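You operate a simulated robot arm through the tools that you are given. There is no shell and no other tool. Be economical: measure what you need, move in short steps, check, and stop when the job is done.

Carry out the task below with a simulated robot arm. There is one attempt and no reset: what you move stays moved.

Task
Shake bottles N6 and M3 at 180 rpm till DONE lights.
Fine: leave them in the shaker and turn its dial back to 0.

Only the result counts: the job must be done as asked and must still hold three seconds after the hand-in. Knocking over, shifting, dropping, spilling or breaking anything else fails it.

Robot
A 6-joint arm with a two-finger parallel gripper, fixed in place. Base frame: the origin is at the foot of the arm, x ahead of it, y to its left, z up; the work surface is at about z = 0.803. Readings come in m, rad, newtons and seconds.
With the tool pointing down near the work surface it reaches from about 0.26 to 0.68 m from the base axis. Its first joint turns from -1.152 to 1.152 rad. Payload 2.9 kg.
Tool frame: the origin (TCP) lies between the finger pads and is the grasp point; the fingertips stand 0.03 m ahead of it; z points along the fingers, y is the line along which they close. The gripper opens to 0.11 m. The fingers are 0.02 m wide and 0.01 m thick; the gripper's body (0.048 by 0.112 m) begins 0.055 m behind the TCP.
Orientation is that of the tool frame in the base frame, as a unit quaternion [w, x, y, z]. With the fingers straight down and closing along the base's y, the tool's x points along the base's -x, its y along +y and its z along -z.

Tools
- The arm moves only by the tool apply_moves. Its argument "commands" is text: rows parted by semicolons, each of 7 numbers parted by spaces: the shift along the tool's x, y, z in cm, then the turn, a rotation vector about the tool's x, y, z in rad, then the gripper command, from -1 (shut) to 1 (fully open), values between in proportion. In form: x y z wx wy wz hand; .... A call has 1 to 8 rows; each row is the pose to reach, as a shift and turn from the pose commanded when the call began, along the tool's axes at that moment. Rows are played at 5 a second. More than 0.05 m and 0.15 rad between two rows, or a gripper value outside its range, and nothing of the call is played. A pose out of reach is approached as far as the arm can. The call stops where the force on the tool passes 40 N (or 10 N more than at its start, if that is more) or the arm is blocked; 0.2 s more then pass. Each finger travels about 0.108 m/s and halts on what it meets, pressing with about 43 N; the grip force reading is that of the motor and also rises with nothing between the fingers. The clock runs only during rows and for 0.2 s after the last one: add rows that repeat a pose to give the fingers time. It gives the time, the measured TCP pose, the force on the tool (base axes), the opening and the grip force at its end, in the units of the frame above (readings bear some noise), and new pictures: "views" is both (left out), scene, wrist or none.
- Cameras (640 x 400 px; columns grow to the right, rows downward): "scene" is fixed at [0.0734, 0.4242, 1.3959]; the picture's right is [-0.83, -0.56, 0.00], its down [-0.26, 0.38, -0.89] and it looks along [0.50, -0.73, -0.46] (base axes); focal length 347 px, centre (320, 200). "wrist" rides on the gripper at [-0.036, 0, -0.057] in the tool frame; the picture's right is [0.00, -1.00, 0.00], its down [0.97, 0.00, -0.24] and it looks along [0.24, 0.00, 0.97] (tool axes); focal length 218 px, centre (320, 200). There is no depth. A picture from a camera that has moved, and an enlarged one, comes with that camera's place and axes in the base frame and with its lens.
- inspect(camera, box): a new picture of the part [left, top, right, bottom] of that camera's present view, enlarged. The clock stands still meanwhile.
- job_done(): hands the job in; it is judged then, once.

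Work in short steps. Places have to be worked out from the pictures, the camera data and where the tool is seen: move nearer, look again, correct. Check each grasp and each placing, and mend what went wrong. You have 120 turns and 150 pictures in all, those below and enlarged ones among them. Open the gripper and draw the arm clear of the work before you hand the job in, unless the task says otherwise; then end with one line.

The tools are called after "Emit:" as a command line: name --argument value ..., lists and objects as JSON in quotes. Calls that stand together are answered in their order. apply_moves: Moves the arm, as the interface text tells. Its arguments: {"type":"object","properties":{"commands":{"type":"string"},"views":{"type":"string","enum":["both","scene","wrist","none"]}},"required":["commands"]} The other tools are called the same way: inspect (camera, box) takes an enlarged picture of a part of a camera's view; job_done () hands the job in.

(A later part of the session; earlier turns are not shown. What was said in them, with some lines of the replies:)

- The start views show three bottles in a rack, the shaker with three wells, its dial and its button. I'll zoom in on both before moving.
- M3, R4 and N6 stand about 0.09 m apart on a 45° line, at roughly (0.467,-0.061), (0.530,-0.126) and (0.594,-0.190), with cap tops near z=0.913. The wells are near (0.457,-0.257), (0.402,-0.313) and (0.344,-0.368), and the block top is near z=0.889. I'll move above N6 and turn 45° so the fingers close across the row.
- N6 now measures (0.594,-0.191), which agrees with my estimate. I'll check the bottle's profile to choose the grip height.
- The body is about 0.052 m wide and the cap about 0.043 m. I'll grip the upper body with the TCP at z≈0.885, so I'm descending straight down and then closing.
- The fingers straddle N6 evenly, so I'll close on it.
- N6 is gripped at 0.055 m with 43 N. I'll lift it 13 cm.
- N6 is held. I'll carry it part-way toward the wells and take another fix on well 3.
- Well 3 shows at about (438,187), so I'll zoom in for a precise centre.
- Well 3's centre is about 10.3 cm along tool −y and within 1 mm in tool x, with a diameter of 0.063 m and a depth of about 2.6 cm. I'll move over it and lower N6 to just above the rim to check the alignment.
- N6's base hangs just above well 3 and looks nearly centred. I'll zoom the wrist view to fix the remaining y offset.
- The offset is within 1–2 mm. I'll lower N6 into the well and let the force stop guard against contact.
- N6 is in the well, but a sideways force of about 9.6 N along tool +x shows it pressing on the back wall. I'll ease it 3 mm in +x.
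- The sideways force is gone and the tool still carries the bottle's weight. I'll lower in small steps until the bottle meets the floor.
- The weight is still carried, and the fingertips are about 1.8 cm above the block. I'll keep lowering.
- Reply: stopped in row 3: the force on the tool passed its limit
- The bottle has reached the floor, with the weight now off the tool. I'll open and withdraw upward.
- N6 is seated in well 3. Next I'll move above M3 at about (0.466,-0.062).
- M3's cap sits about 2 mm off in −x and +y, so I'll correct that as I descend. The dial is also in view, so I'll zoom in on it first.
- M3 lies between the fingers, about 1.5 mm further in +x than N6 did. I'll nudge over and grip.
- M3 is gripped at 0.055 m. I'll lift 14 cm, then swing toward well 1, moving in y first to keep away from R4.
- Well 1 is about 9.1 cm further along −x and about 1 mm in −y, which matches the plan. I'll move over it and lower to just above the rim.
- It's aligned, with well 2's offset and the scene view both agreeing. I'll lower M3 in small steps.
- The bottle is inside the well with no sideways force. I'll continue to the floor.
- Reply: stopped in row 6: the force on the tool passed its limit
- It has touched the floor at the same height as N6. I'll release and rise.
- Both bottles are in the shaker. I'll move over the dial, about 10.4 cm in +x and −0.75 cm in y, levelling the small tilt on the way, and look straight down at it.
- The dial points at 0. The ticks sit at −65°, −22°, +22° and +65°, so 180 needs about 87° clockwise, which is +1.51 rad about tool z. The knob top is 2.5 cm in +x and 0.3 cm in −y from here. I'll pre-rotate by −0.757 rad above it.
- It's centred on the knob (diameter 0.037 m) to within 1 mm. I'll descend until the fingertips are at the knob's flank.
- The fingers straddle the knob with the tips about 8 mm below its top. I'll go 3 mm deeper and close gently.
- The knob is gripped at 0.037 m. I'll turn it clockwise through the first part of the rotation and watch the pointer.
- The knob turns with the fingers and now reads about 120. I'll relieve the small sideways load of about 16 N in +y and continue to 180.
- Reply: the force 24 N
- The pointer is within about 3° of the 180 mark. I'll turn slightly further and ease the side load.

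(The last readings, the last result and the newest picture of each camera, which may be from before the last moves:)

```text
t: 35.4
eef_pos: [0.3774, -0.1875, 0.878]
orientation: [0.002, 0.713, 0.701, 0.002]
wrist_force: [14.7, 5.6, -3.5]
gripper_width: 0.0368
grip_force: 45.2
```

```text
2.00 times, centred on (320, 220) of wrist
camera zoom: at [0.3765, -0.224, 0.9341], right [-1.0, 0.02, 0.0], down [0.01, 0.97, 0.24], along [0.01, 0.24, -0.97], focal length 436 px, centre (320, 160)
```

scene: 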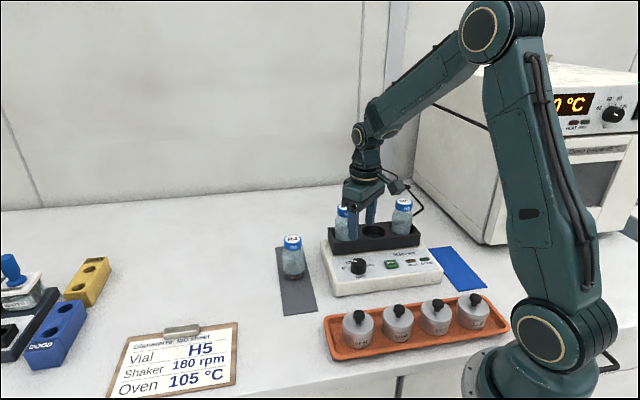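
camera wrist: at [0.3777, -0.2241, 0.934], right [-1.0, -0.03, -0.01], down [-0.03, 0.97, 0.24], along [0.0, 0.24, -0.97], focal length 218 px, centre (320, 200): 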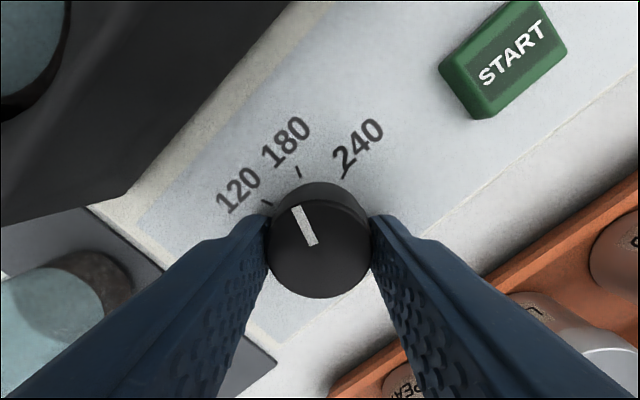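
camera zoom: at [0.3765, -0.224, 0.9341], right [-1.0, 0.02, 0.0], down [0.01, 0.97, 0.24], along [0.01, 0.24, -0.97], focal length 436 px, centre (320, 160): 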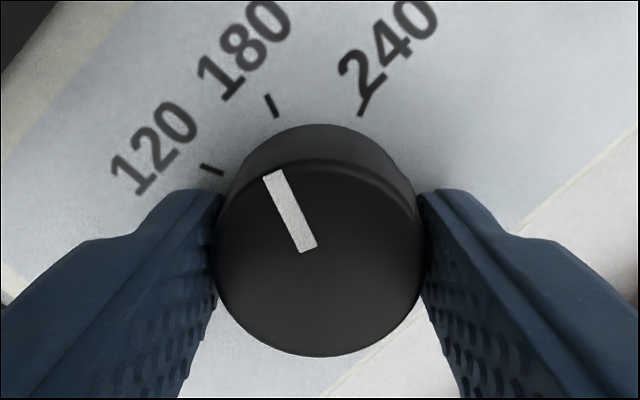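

The tick alignment now matches how the pointer sat at 0, so I'll release and rise to check the dial.

Emit:
apply_moves --commands "0 0 0 0 0 0 0; 0 0 0 0 0 0 0.2; 0 0 0 0 0 0 0.2; 0 0 -4 0 0 0 0.2; 0 0 -8 0 0 0 0.2; 0 0 -12 0 0 0 0.2; 0 0 -12 0 0 0 0.2" --views "wrist"

Emit:
inspect --camera "wrist" --box '[220, 100, 480, 260]'

Emit:
inspect --camera "scene" --box '[310, 180, 450, 300]'

```text
t: 37.0
eef_pos: [0.3776, -0.1852, 0.9958]
orientation: [0.0, 0.713, 0.701, 0.002]
wrist_force: [-0.4, -0.5, -0.2]
gripper_width: 0.0659
grip_force: 0.0
camera wrist: at [0.3759, -0.2211, 1.053], right [-1.0, 0.02, 0.0], down [0.02, 0.97, 0.24], along [0.01, 0.24, -0.97], focal length 218 px, centre (320, 200)
```

wrist: 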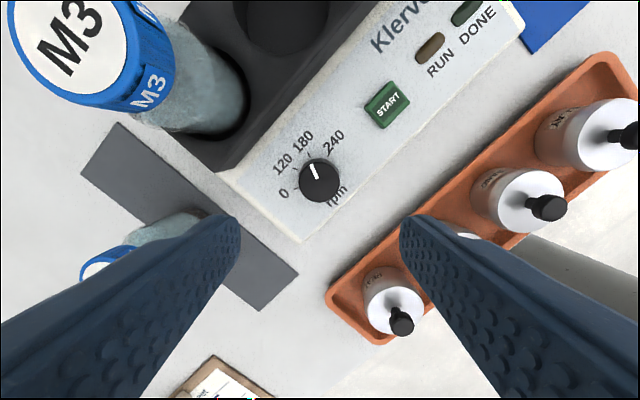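

```text
2.46 times, centred on (350, 180) of wrist
camera zoom: at [0.3759, -0.2211, 1.053], right [-1.0, 0.02, 0.0], down [0.02, 0.97, 0.24], along [0.01, 0.24, -0.97], focal length 537 px, centre (246, 249)
```

zoom: 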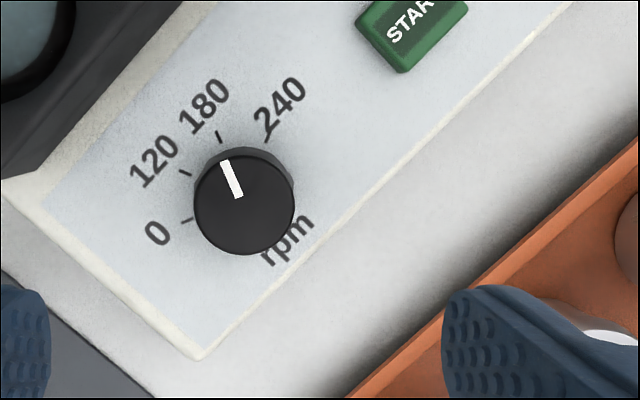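

```text
3.33 times, centred on (380, 240) of scene
camera zoom: at [0.0734, 0.4243, 1.3959], right [-0.83, -0.56, 0.0], down [-0.26, 0.38, -0.89], along [0.5, -0.73, -0.46], focal length 1158 px, centre (120, 67)
```

zoom: 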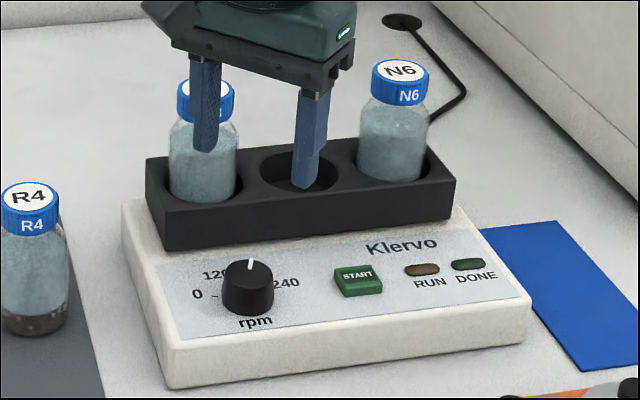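

The dial reads 180 and the shaker hasn't moved. Next is START at about (0.318,-0.255). I'll move above it with the gripper shut and rotate back to line up with the panel.

Emit:
apply_moves --commands "-1.2 -1 0 0 0 -0.135 -0.5; -2.4 -2 0 0 0 -0.27 -1; -3.6 -3 0 0 0 -0.405 -1; -4.8 -4 0 0 0 -0.54 -1; -6 -5 0 0 0 -0.675 -1; -7 -5.8 0 0 0 -0.8 -1; -7 -5.8 0 0 0 -0.8 -1" --views "both"

```text
t: 38.6
eef_pos: [0.3164, -0.2588, 0.9954]
orientation: [0.0, 0.383, 0.924, 0.001]
wrist_force: [0.1, -0.5, -0.1]
gripper_width: 0.0001
grip_force: 37.7
camera wrist: at [0.3421, -0.2829, 1.0522], right [-0.71, -0.71, 0.0], down [-0.69, 0.69, 0.24], along [-0.17, 0.17, -0.97], focal length 218 px, centre (320, 200)
```

scene: 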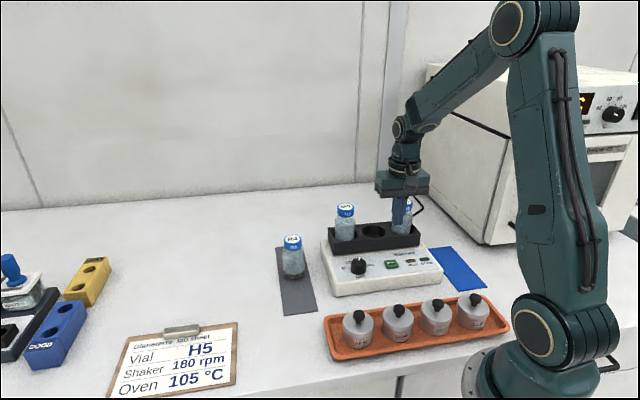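
wrist: 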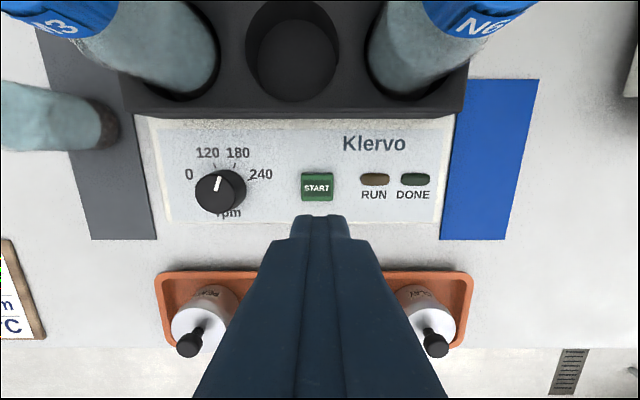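

The button is 0.1 cm in +x and 0.28 cm in +y from the tool. I'll go down to about 1 cm above it and check.

Emit:
apply_moves --commands "0.1 0.28 4 0 0 0 -1; 0.1 0.28 8 0 0 0 -1; 0.1 0.28 10.2 0 0 0 -1; 0.1 0.28 10.2 0 0 0 -1" --views "wrist"

Emit:
inspect --camera "scene" --box '[310, 180, 450, 300]'

```text
t: 39.6
eef_pos: [0.3191, -0.255, 0.8944]
orientation: [0.002, 0.384, 0.923, 0.0]
wrist_force: [-1.0, 0.7, 0.0]
gripper_width: 0.0001
grip_force: 37.7
camera wrist: at [0.3433, -0.2807, 0.9518], right [-0.71, -0.71, 0.0], down [-0.69, 0.69, 0.24], along [-0.17, 0.17, -0.97], focal length 218 px, centre (320, 200)
```

wrist: 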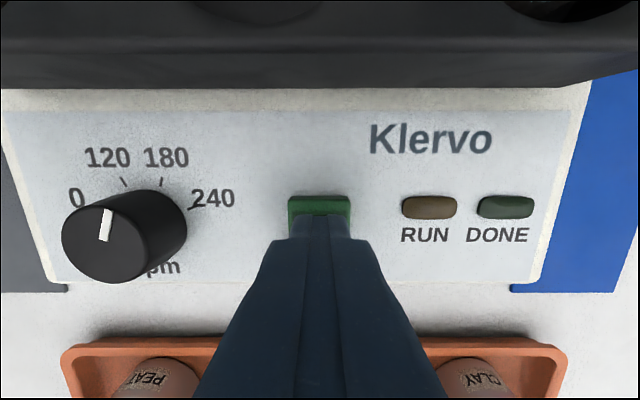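

```text
3.33 times, centred on (380, 240) of scene
camera zoom: at [0.0734, 0.4242, 1.3959], right [-0.83, -0.56, 0.0], down [-0.26, 0.38, -0.89], along [0.5, -0.73, -0.46], focal length 1158 px, centre (120, 67)
```

zoom: 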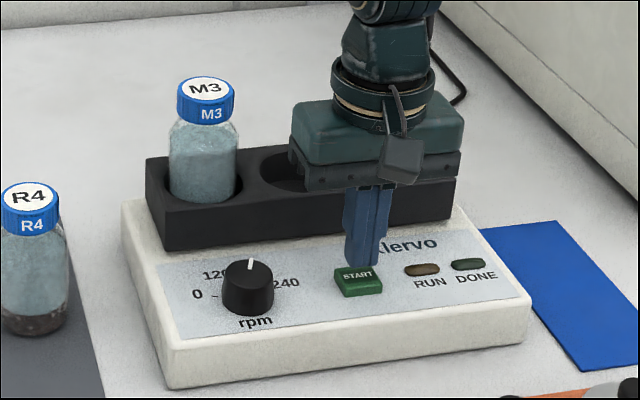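

The closed fingertips are over START, about 1.4 cm above it. I'll press down in small steps.

Emit:
apply_moves --commands "0 0 0.8 0 0 0 -1; 0 0 1.2 0 0 0 -1; 0 0 1.4 0 0 0 -1; 0 0 1.6 0 0 0 -1; 0 0 1.8 0 0 0 -1; 0 0 1.8 0 0 0 -1" --views "wrist"

```text
t: 41.0
eef_pos: [0.319, -0.2554, 0.8772]
orientation: [0.002, 0.384, 0.924, 0.001]
wrist_force: [2.8, 0.4, 16.6]
gripper_width: 0.0
grip_force: 37.9
camera wrist: at [0.3435, -0.2796, 0.9338], right [-0.71, -0.71, 0.0], down [-0.69, 0.69, 0.24], along [-0.17, 0.17, -0.97], focal length 218 px, centre (320, 200)
```

wrist: 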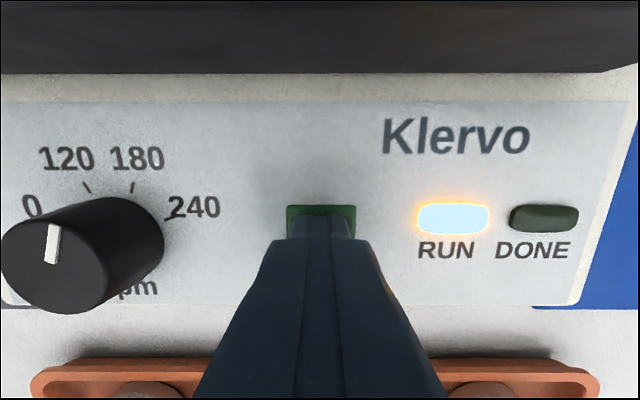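

RUN is lit. I'll back off straight up and wait.

Emit:
apply_moves --commands "0 0 -2 0 0 0 -1; 0 0 -6 0 0 0 -1; 0 0 -10 0 0 0 -1; 0 0 -12 0 0 0 -1; 0 0 -12 0 0 0 -1; 0 0 -12 0 0 0 -1; 0 0 -12 0 0 0 -1; 0 0 -12 0 0 0 -1" --views "wrist"

```text
t: 42.8
eef_pos: [0.3189, -0.2572, 0.9967]
orientation: [0.001, 0.384, 0.923, 0.001]
wrist_force: [-0.4, 0.3, 0.3]
gripper_width: 0.0
grip_force: 38.0
camera wrist: at [0.343, -0.2821, 1.0539], right [-0.71, -0.71, 0.0], down [-0.69, 0.69, 0.24], along [-0.17, 0.17, -0.97], focal length 218 px, centre (320, 200)
```

wrist: 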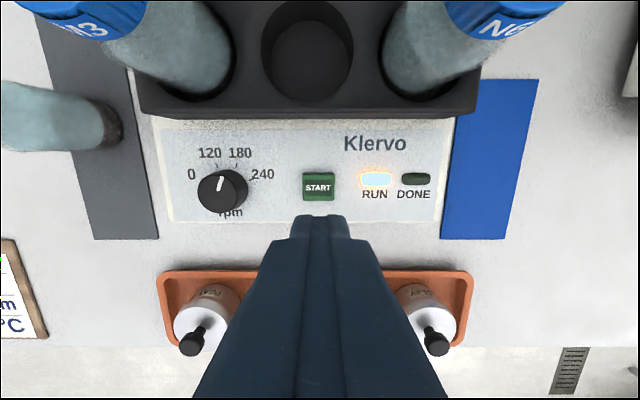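

It's shaking with RUN lit. I'll wait in place.

Emit:
apply_moves --commands "0 0 0 0 0 0 -0.5; 0 0 0 0 0 0 -0.5; 0 0 0 0 0 0 -0.5; 0 0 0 0 0 0 -0.5; 0 0 0 0 0 0 -0.5; 0 0 0 0 0 0 -0.5; 0 0 0 0 0 0 -0.5; 0 0 0 0 0 0 -0.5" --views "none"

Emit:
apply_moves --commands "0 0 0 0 0 0 -0.5; 0 0 0 0 0 0 -0.5; 0 0 0 0 0 0 -0.5; 0 0 0 0 0 0 -0.5; 0 0 0 0 0 0 -0.5; 0 0 0 0 0 0 -0.5; 0 0 0 0 0 0 -0.5; 0 0 0 0 0 0 -0.5" --views "none"

Emit:
apply_moves --commands "0 0 0 0 0 0 -0.5; 0 0 0 0 0 0 -0.5; 0 0 0 0 0 0 -0.5; 0 0 0 0 0 0 -0.5; 0 0 0 0 0 0 -0.5; 0 0 0 0 0 0 -0.5; 0 0 0 0 0 0 -0.5; 0 0 0 0 0 0 -0.5" --views "wrist"

```text
t: 44.6
eef_pos: [0.3182, -0.2565, 0.9968]
orientation: [0.001, 0.384, 0.923, 0.001]
wrist_force: [-0.2, 0.9, -0.3]
gripper_width: 0.0274
grip_force: 0.1
```

```text
t: 46.4
eef_pos: [0.3182, -0.2566, 0.9975]
orientation: [0.0, 0.383, 0.924, 0.001]
wrist_force: [-0.7, -0.2, -0.3]
gripper_width: 0.0275
grip_force: 0.0
```

```text
t: 48.2
eef_pos: [0.3188, -0.2576, 0.9972]
orientation: [0.0, 0.384, 0.923, 0.0]
wrist_force: [0.2, 0.4, 0.7]
gripper_width: 0.0274
grip_force: 0.1
camera wrist: at [0.343, -0.2821, 1.0538], right [-0.71, -0.71, 0.0], down [-0.69, 0.69, 0.24], along [-0.17, 0.17, -0.97], focal length 218 px, centre (320, 200)
```

wrist: 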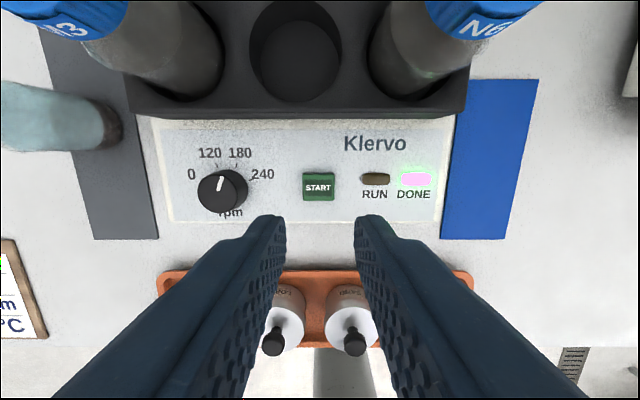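

DONE is lit. I'll return above the dial, rotating +0.8 rad to the orientation I used at 180.

Emit:
apply_moves --commands "0.1 1.5 0 0 0 0.133 0; 0.2 3 0 0 0 0.267 0.2; 0.35 4.5 0 0 0 0.4 0.2; 0.5 6 0 0 0 0.533 0.2; 0.6 7.5 0 0 0 0.667 0.2; 0.71 8.91 0 0 0 0.8 0.2; 0.71 8.91 0 0 0 0.8 0.2; 0.71 8.91 0 0 0 0.8 0.2" --views "none"

Emit:
inspect --camera "wrist" --box '[220, 100, 480, 260]'

```text
t: 50.0
eef_pos: [0.3769, -0.1881, 0.9957]
orientation: [0.0, 0.713, 0.701, 0.0]
wrist_force: [0.1, 0.2, 0.9]
gripper_width: 0.0659
grip_force: 0.1
```

```text
2.46 times, centred on (350, 180) of wrist
camera zoom: at [0.3754, -0.2233, 1.0531], right [-1.0, 0.02, 0.0], down [0.02, 0.97, 0.24], along [0.01, 0.24, -0.97], focal length 537 px, centre (246, 249)
```

zoom: 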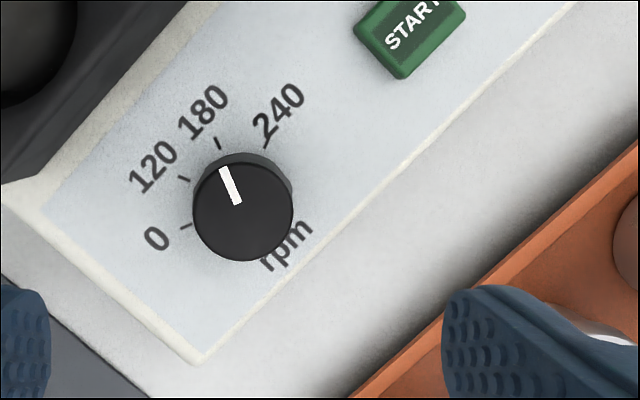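

The knob is about 2 mm in −x and 1 mm in +y. I'll correct that and descend around it.

Emit:
apply_moves --commands "-0.17 0.1 4 0 0 0 0.2; -0.17 0.1 8 0 0 0 0.2; -0.17 0.1 10.5 0 0 0 0.2; -0.17 0.1 11.9 0 0 0 0.2; -0.17 0.1 11.9 0 0 0 0; -0.17 0.1 11.9 0 0 0 -0.4; -0.17 0.1 11.9 0 0 0 -0.5; -0.17 0.1 11.9 0 0 0 -0.5" --views "wrist"

```text
t: 51.8
eef_pos: [0.3783, -0.1878, 0.8772]
orientation: [0.001, 0.712, 0.702, 0.002]
wrist_force: [9.0, 0.4, -10.1]
gripper_width: 0.0373
grip_force: 45.4
camera wrist: at [0.3766, -0.2229, 0.934], right [-1.0, 0.02, 0.0], down [0.01, 0.97, 0.24], along [0.01, 0.24, -0.97], focal length 218 px, centre (320, 200)
```

wrist: 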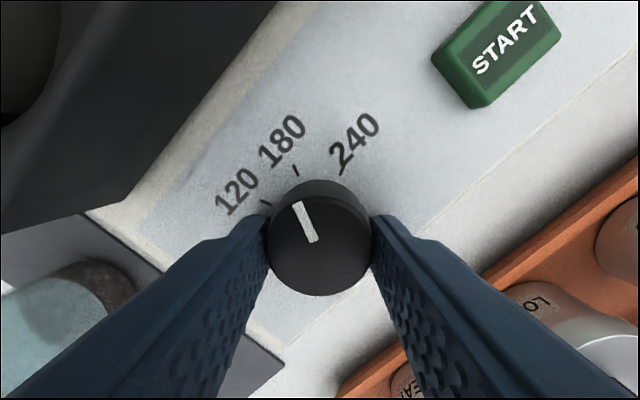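

The knob is gripped. I'll turn counter-clockwise through the first half.

Emit:
apply_moves --commands "0 0 0 0 0 -0.13 -0.5; 0 0 0 0 0 -0.26 -0.5; 0 0 0 0 0 -0.39 -0.5; 0 0 0 0 0 -0.52 -0.5; 0 0 0 0 0 -0.65 -0.5; 0 0 0 0 0 -0.78 -0.5; 0 0 0 0 0 -0.78 -0.5" --views "none"

```text
t: 53.4
eef_pos: [0.3744, -0.1879, 0.8774]
orientation: [-0.001, 0.393, 0.919, 0.0]
wrist_force: [-11.6, -6.9, -24.4]
gripper_width: 0.0372
grip_force: 45.1
```

There's some binding load, mainly −24 N in z. I'll ease it slightly while finishing the turn to 0.

Emit:
apply_moves --commands "0 -0.1 0.1 0 0 -0.05 -0.5; 0 -0.1 0.1 0 0 -0.17 -0.5; 0 -0.1 0.1 0 0 -0.3 -0.5; 0 -0.1 0.1 0 0 -0.43 -0.5; 0 -0.1 0.1 0 0 -0.56 -0.5; 0 -0.1 0.1 0 0 -0.69 -0.5; 0 -0.1 0.1 0 0 -0.775 -0.5; 0 -0.1 0.1 0 0 -0.775 -0.5" --views "wrist"

Emit:
inspect --camera "wrist" --box '[220, 120, 420, 320]'

```text
t: 55.2
eef_pos: [0.375, -0.1912, 0.876]
orientation: [-0.003, 0.018, 1.0, -0.002]
wrist_force: [-27.2, -13.9, 2.5]
gripper_width: 0.0373
grip_force: 44.3
camera wrist: at [0.4098, -0.1916, 0.9342], right [-0.04, -1.0, 0.0], down [-0.97, 0.04, 0.24], along [-0.24, 0.01, -0.97], focal length 218 px, centre (320, 200)
```

wrist: 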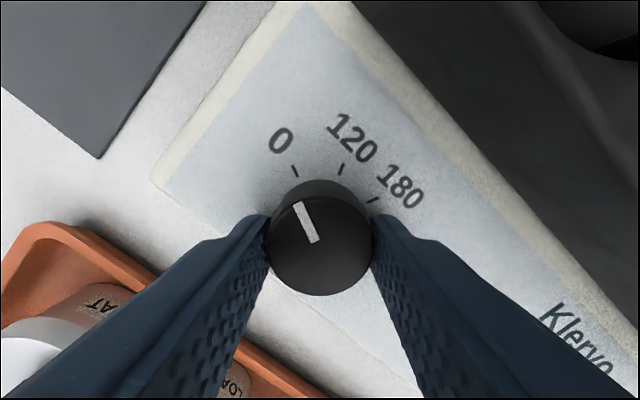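

```text
2.00 times, centred on (320, 220) of wrist
camera zoom: at [0.4098, -0.1916, 0.9342], right [-0.04, -1.0, 0.0], down [-0.97, 0.04, 0.24], along [-0.24, 0.01, -0.97], focal length 436 px, centre (320, 160)
```

zoom: 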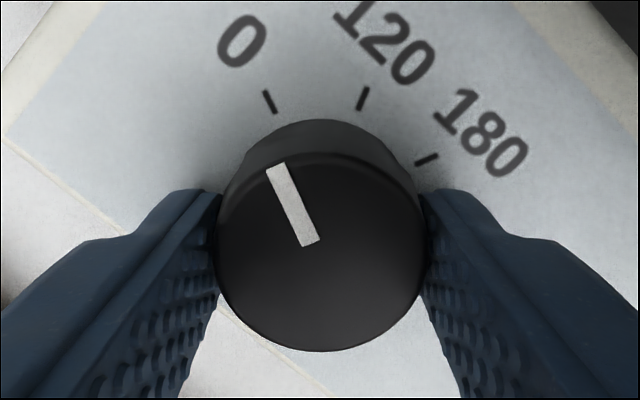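

The pointer is back at 0. I'll ease the lateral load, then release and rise.

Emit:
apply_moves --commands "0.1 -0.05 0 0 0 0 -0.5; 0.15 -0.1 0 0 0 0 -0.5; 0.15 -0.1 0 0 0 0 -0.2; 0.15 -0.1 0 0 0 0 0.2; 0.15 -0.1 0 0 0 0 0.2; 0.15 -0.1 -4 0 0 0 0.2; 0.15 -0.1 -8 0 0 0 0.2; 0.15 -0.1 -12 0 0 0 0.2" --views "wrist"

Emit:
inspect --camera "wrist" --box '[220, 120, 420, 245]'

Emit:
inspect --camera "scene" --box '[310, 180, 450, 300]'

```text
t: 57.0
eef_pos: [0.3769, -0.1908, 0.9968]
orientation: [0.001, 0.015, 1.0, 0.001]
wrist_force: [0.6, 0.9, -0.3]
gripper_width: 0.066
grip_force: 0.0
camera wrist: at [0.412, -0.1914, 1.0541], right [-0.03, -1.0, 0.0], down [-0.97, 0.03, 0.24], along [-0.24, 0.01, -0.97], focal length 218 px, centre (320, 200)
```

wrist: 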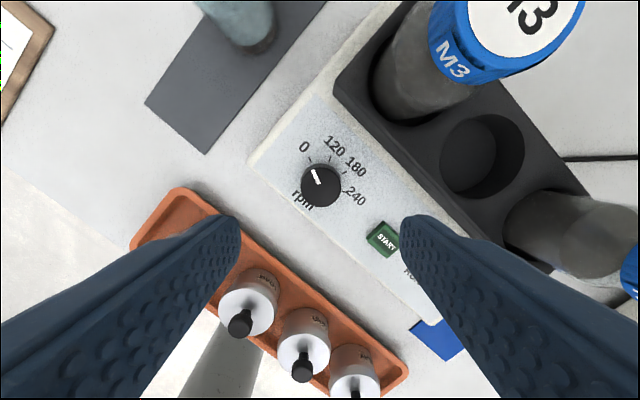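

```text
3.20 times, centred on (320, 182) of wrist
camera zoom: at [0.412, -0.1914, 1.0541], right [-0.03, -1.0, 0.0], down [-0.97, 0.03, 0.24], along [-0.24, 0.01, -0.97], focal length 698 px, centre (320, 256)
```

zoom: 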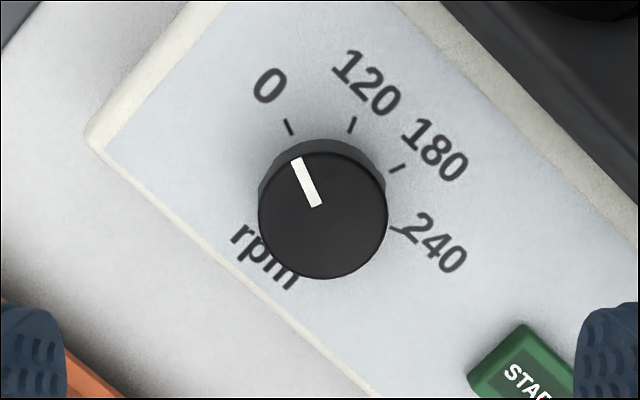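

```text
3.33 times, centred on (380, 240) of scene
camera zoom: at [0.0734, 0.4243, 1.3959], right [-0.83, -0.56, 0.0], down [-0.26, 0.38, -0.89], along [0.5, -0.73, -0.46], focal length 1158 px, centre (120, 67)
```

zoom: 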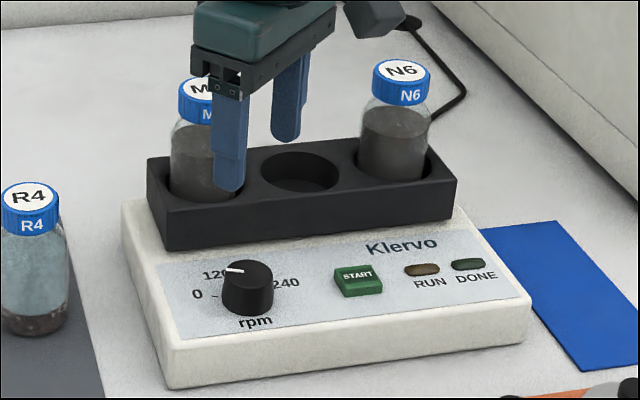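

The dial is back at 0 as it was at the start, both bottles are mixed and seated, and the lamps are off. I'll draw the arm up and clear.

Emit:
apply_moves --commands "0 0 -4.5 0 0 0 0.6; 0 0 -9 0 0 0 1; 0 0 -13 0 0 0 1; 0 0 -13 0 0 0 1; 0 0 -13 0 0 0 1"

```text
t: 58.2
eef_pos: [0.3747, -0.1897, 1.1255]
orientation: [0.001, 0.016, 1.0, 0.001]
wrist_force: [1.3, -0.6, 0.0]
gripper_width: 0.1099
grip_force: 0.1
camera wrist: at [0.41, -0.1908, 1.1823], right [-0.03, -1.0, 0.0], down [-0.97, 0.03, 0.24], along [-0.24, 0.01, -0.97], focal length 218 px, centre (320, 200)
```

scene: 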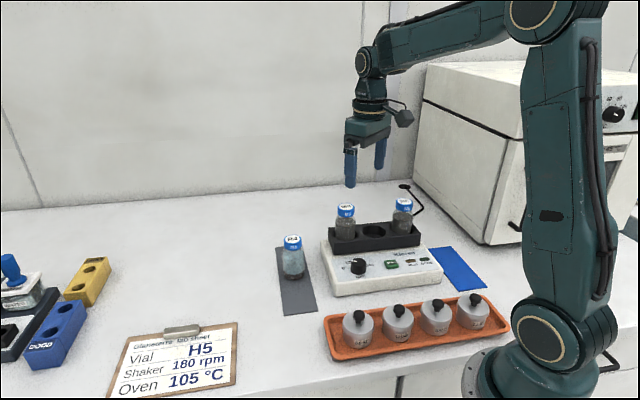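
wrist: 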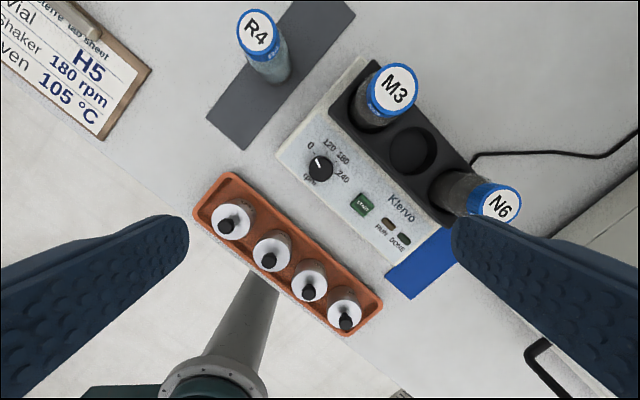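

The arm is clear with the gripper open, and the other items look undisturbed in both views. I'm handing the job in.

Emit:
job_done

```text
The job is handed in.
```

Bottles N6 and M3 were shaken at 180 rpm until DONE lit; both are still in the shaker, and its dial is back at 0.
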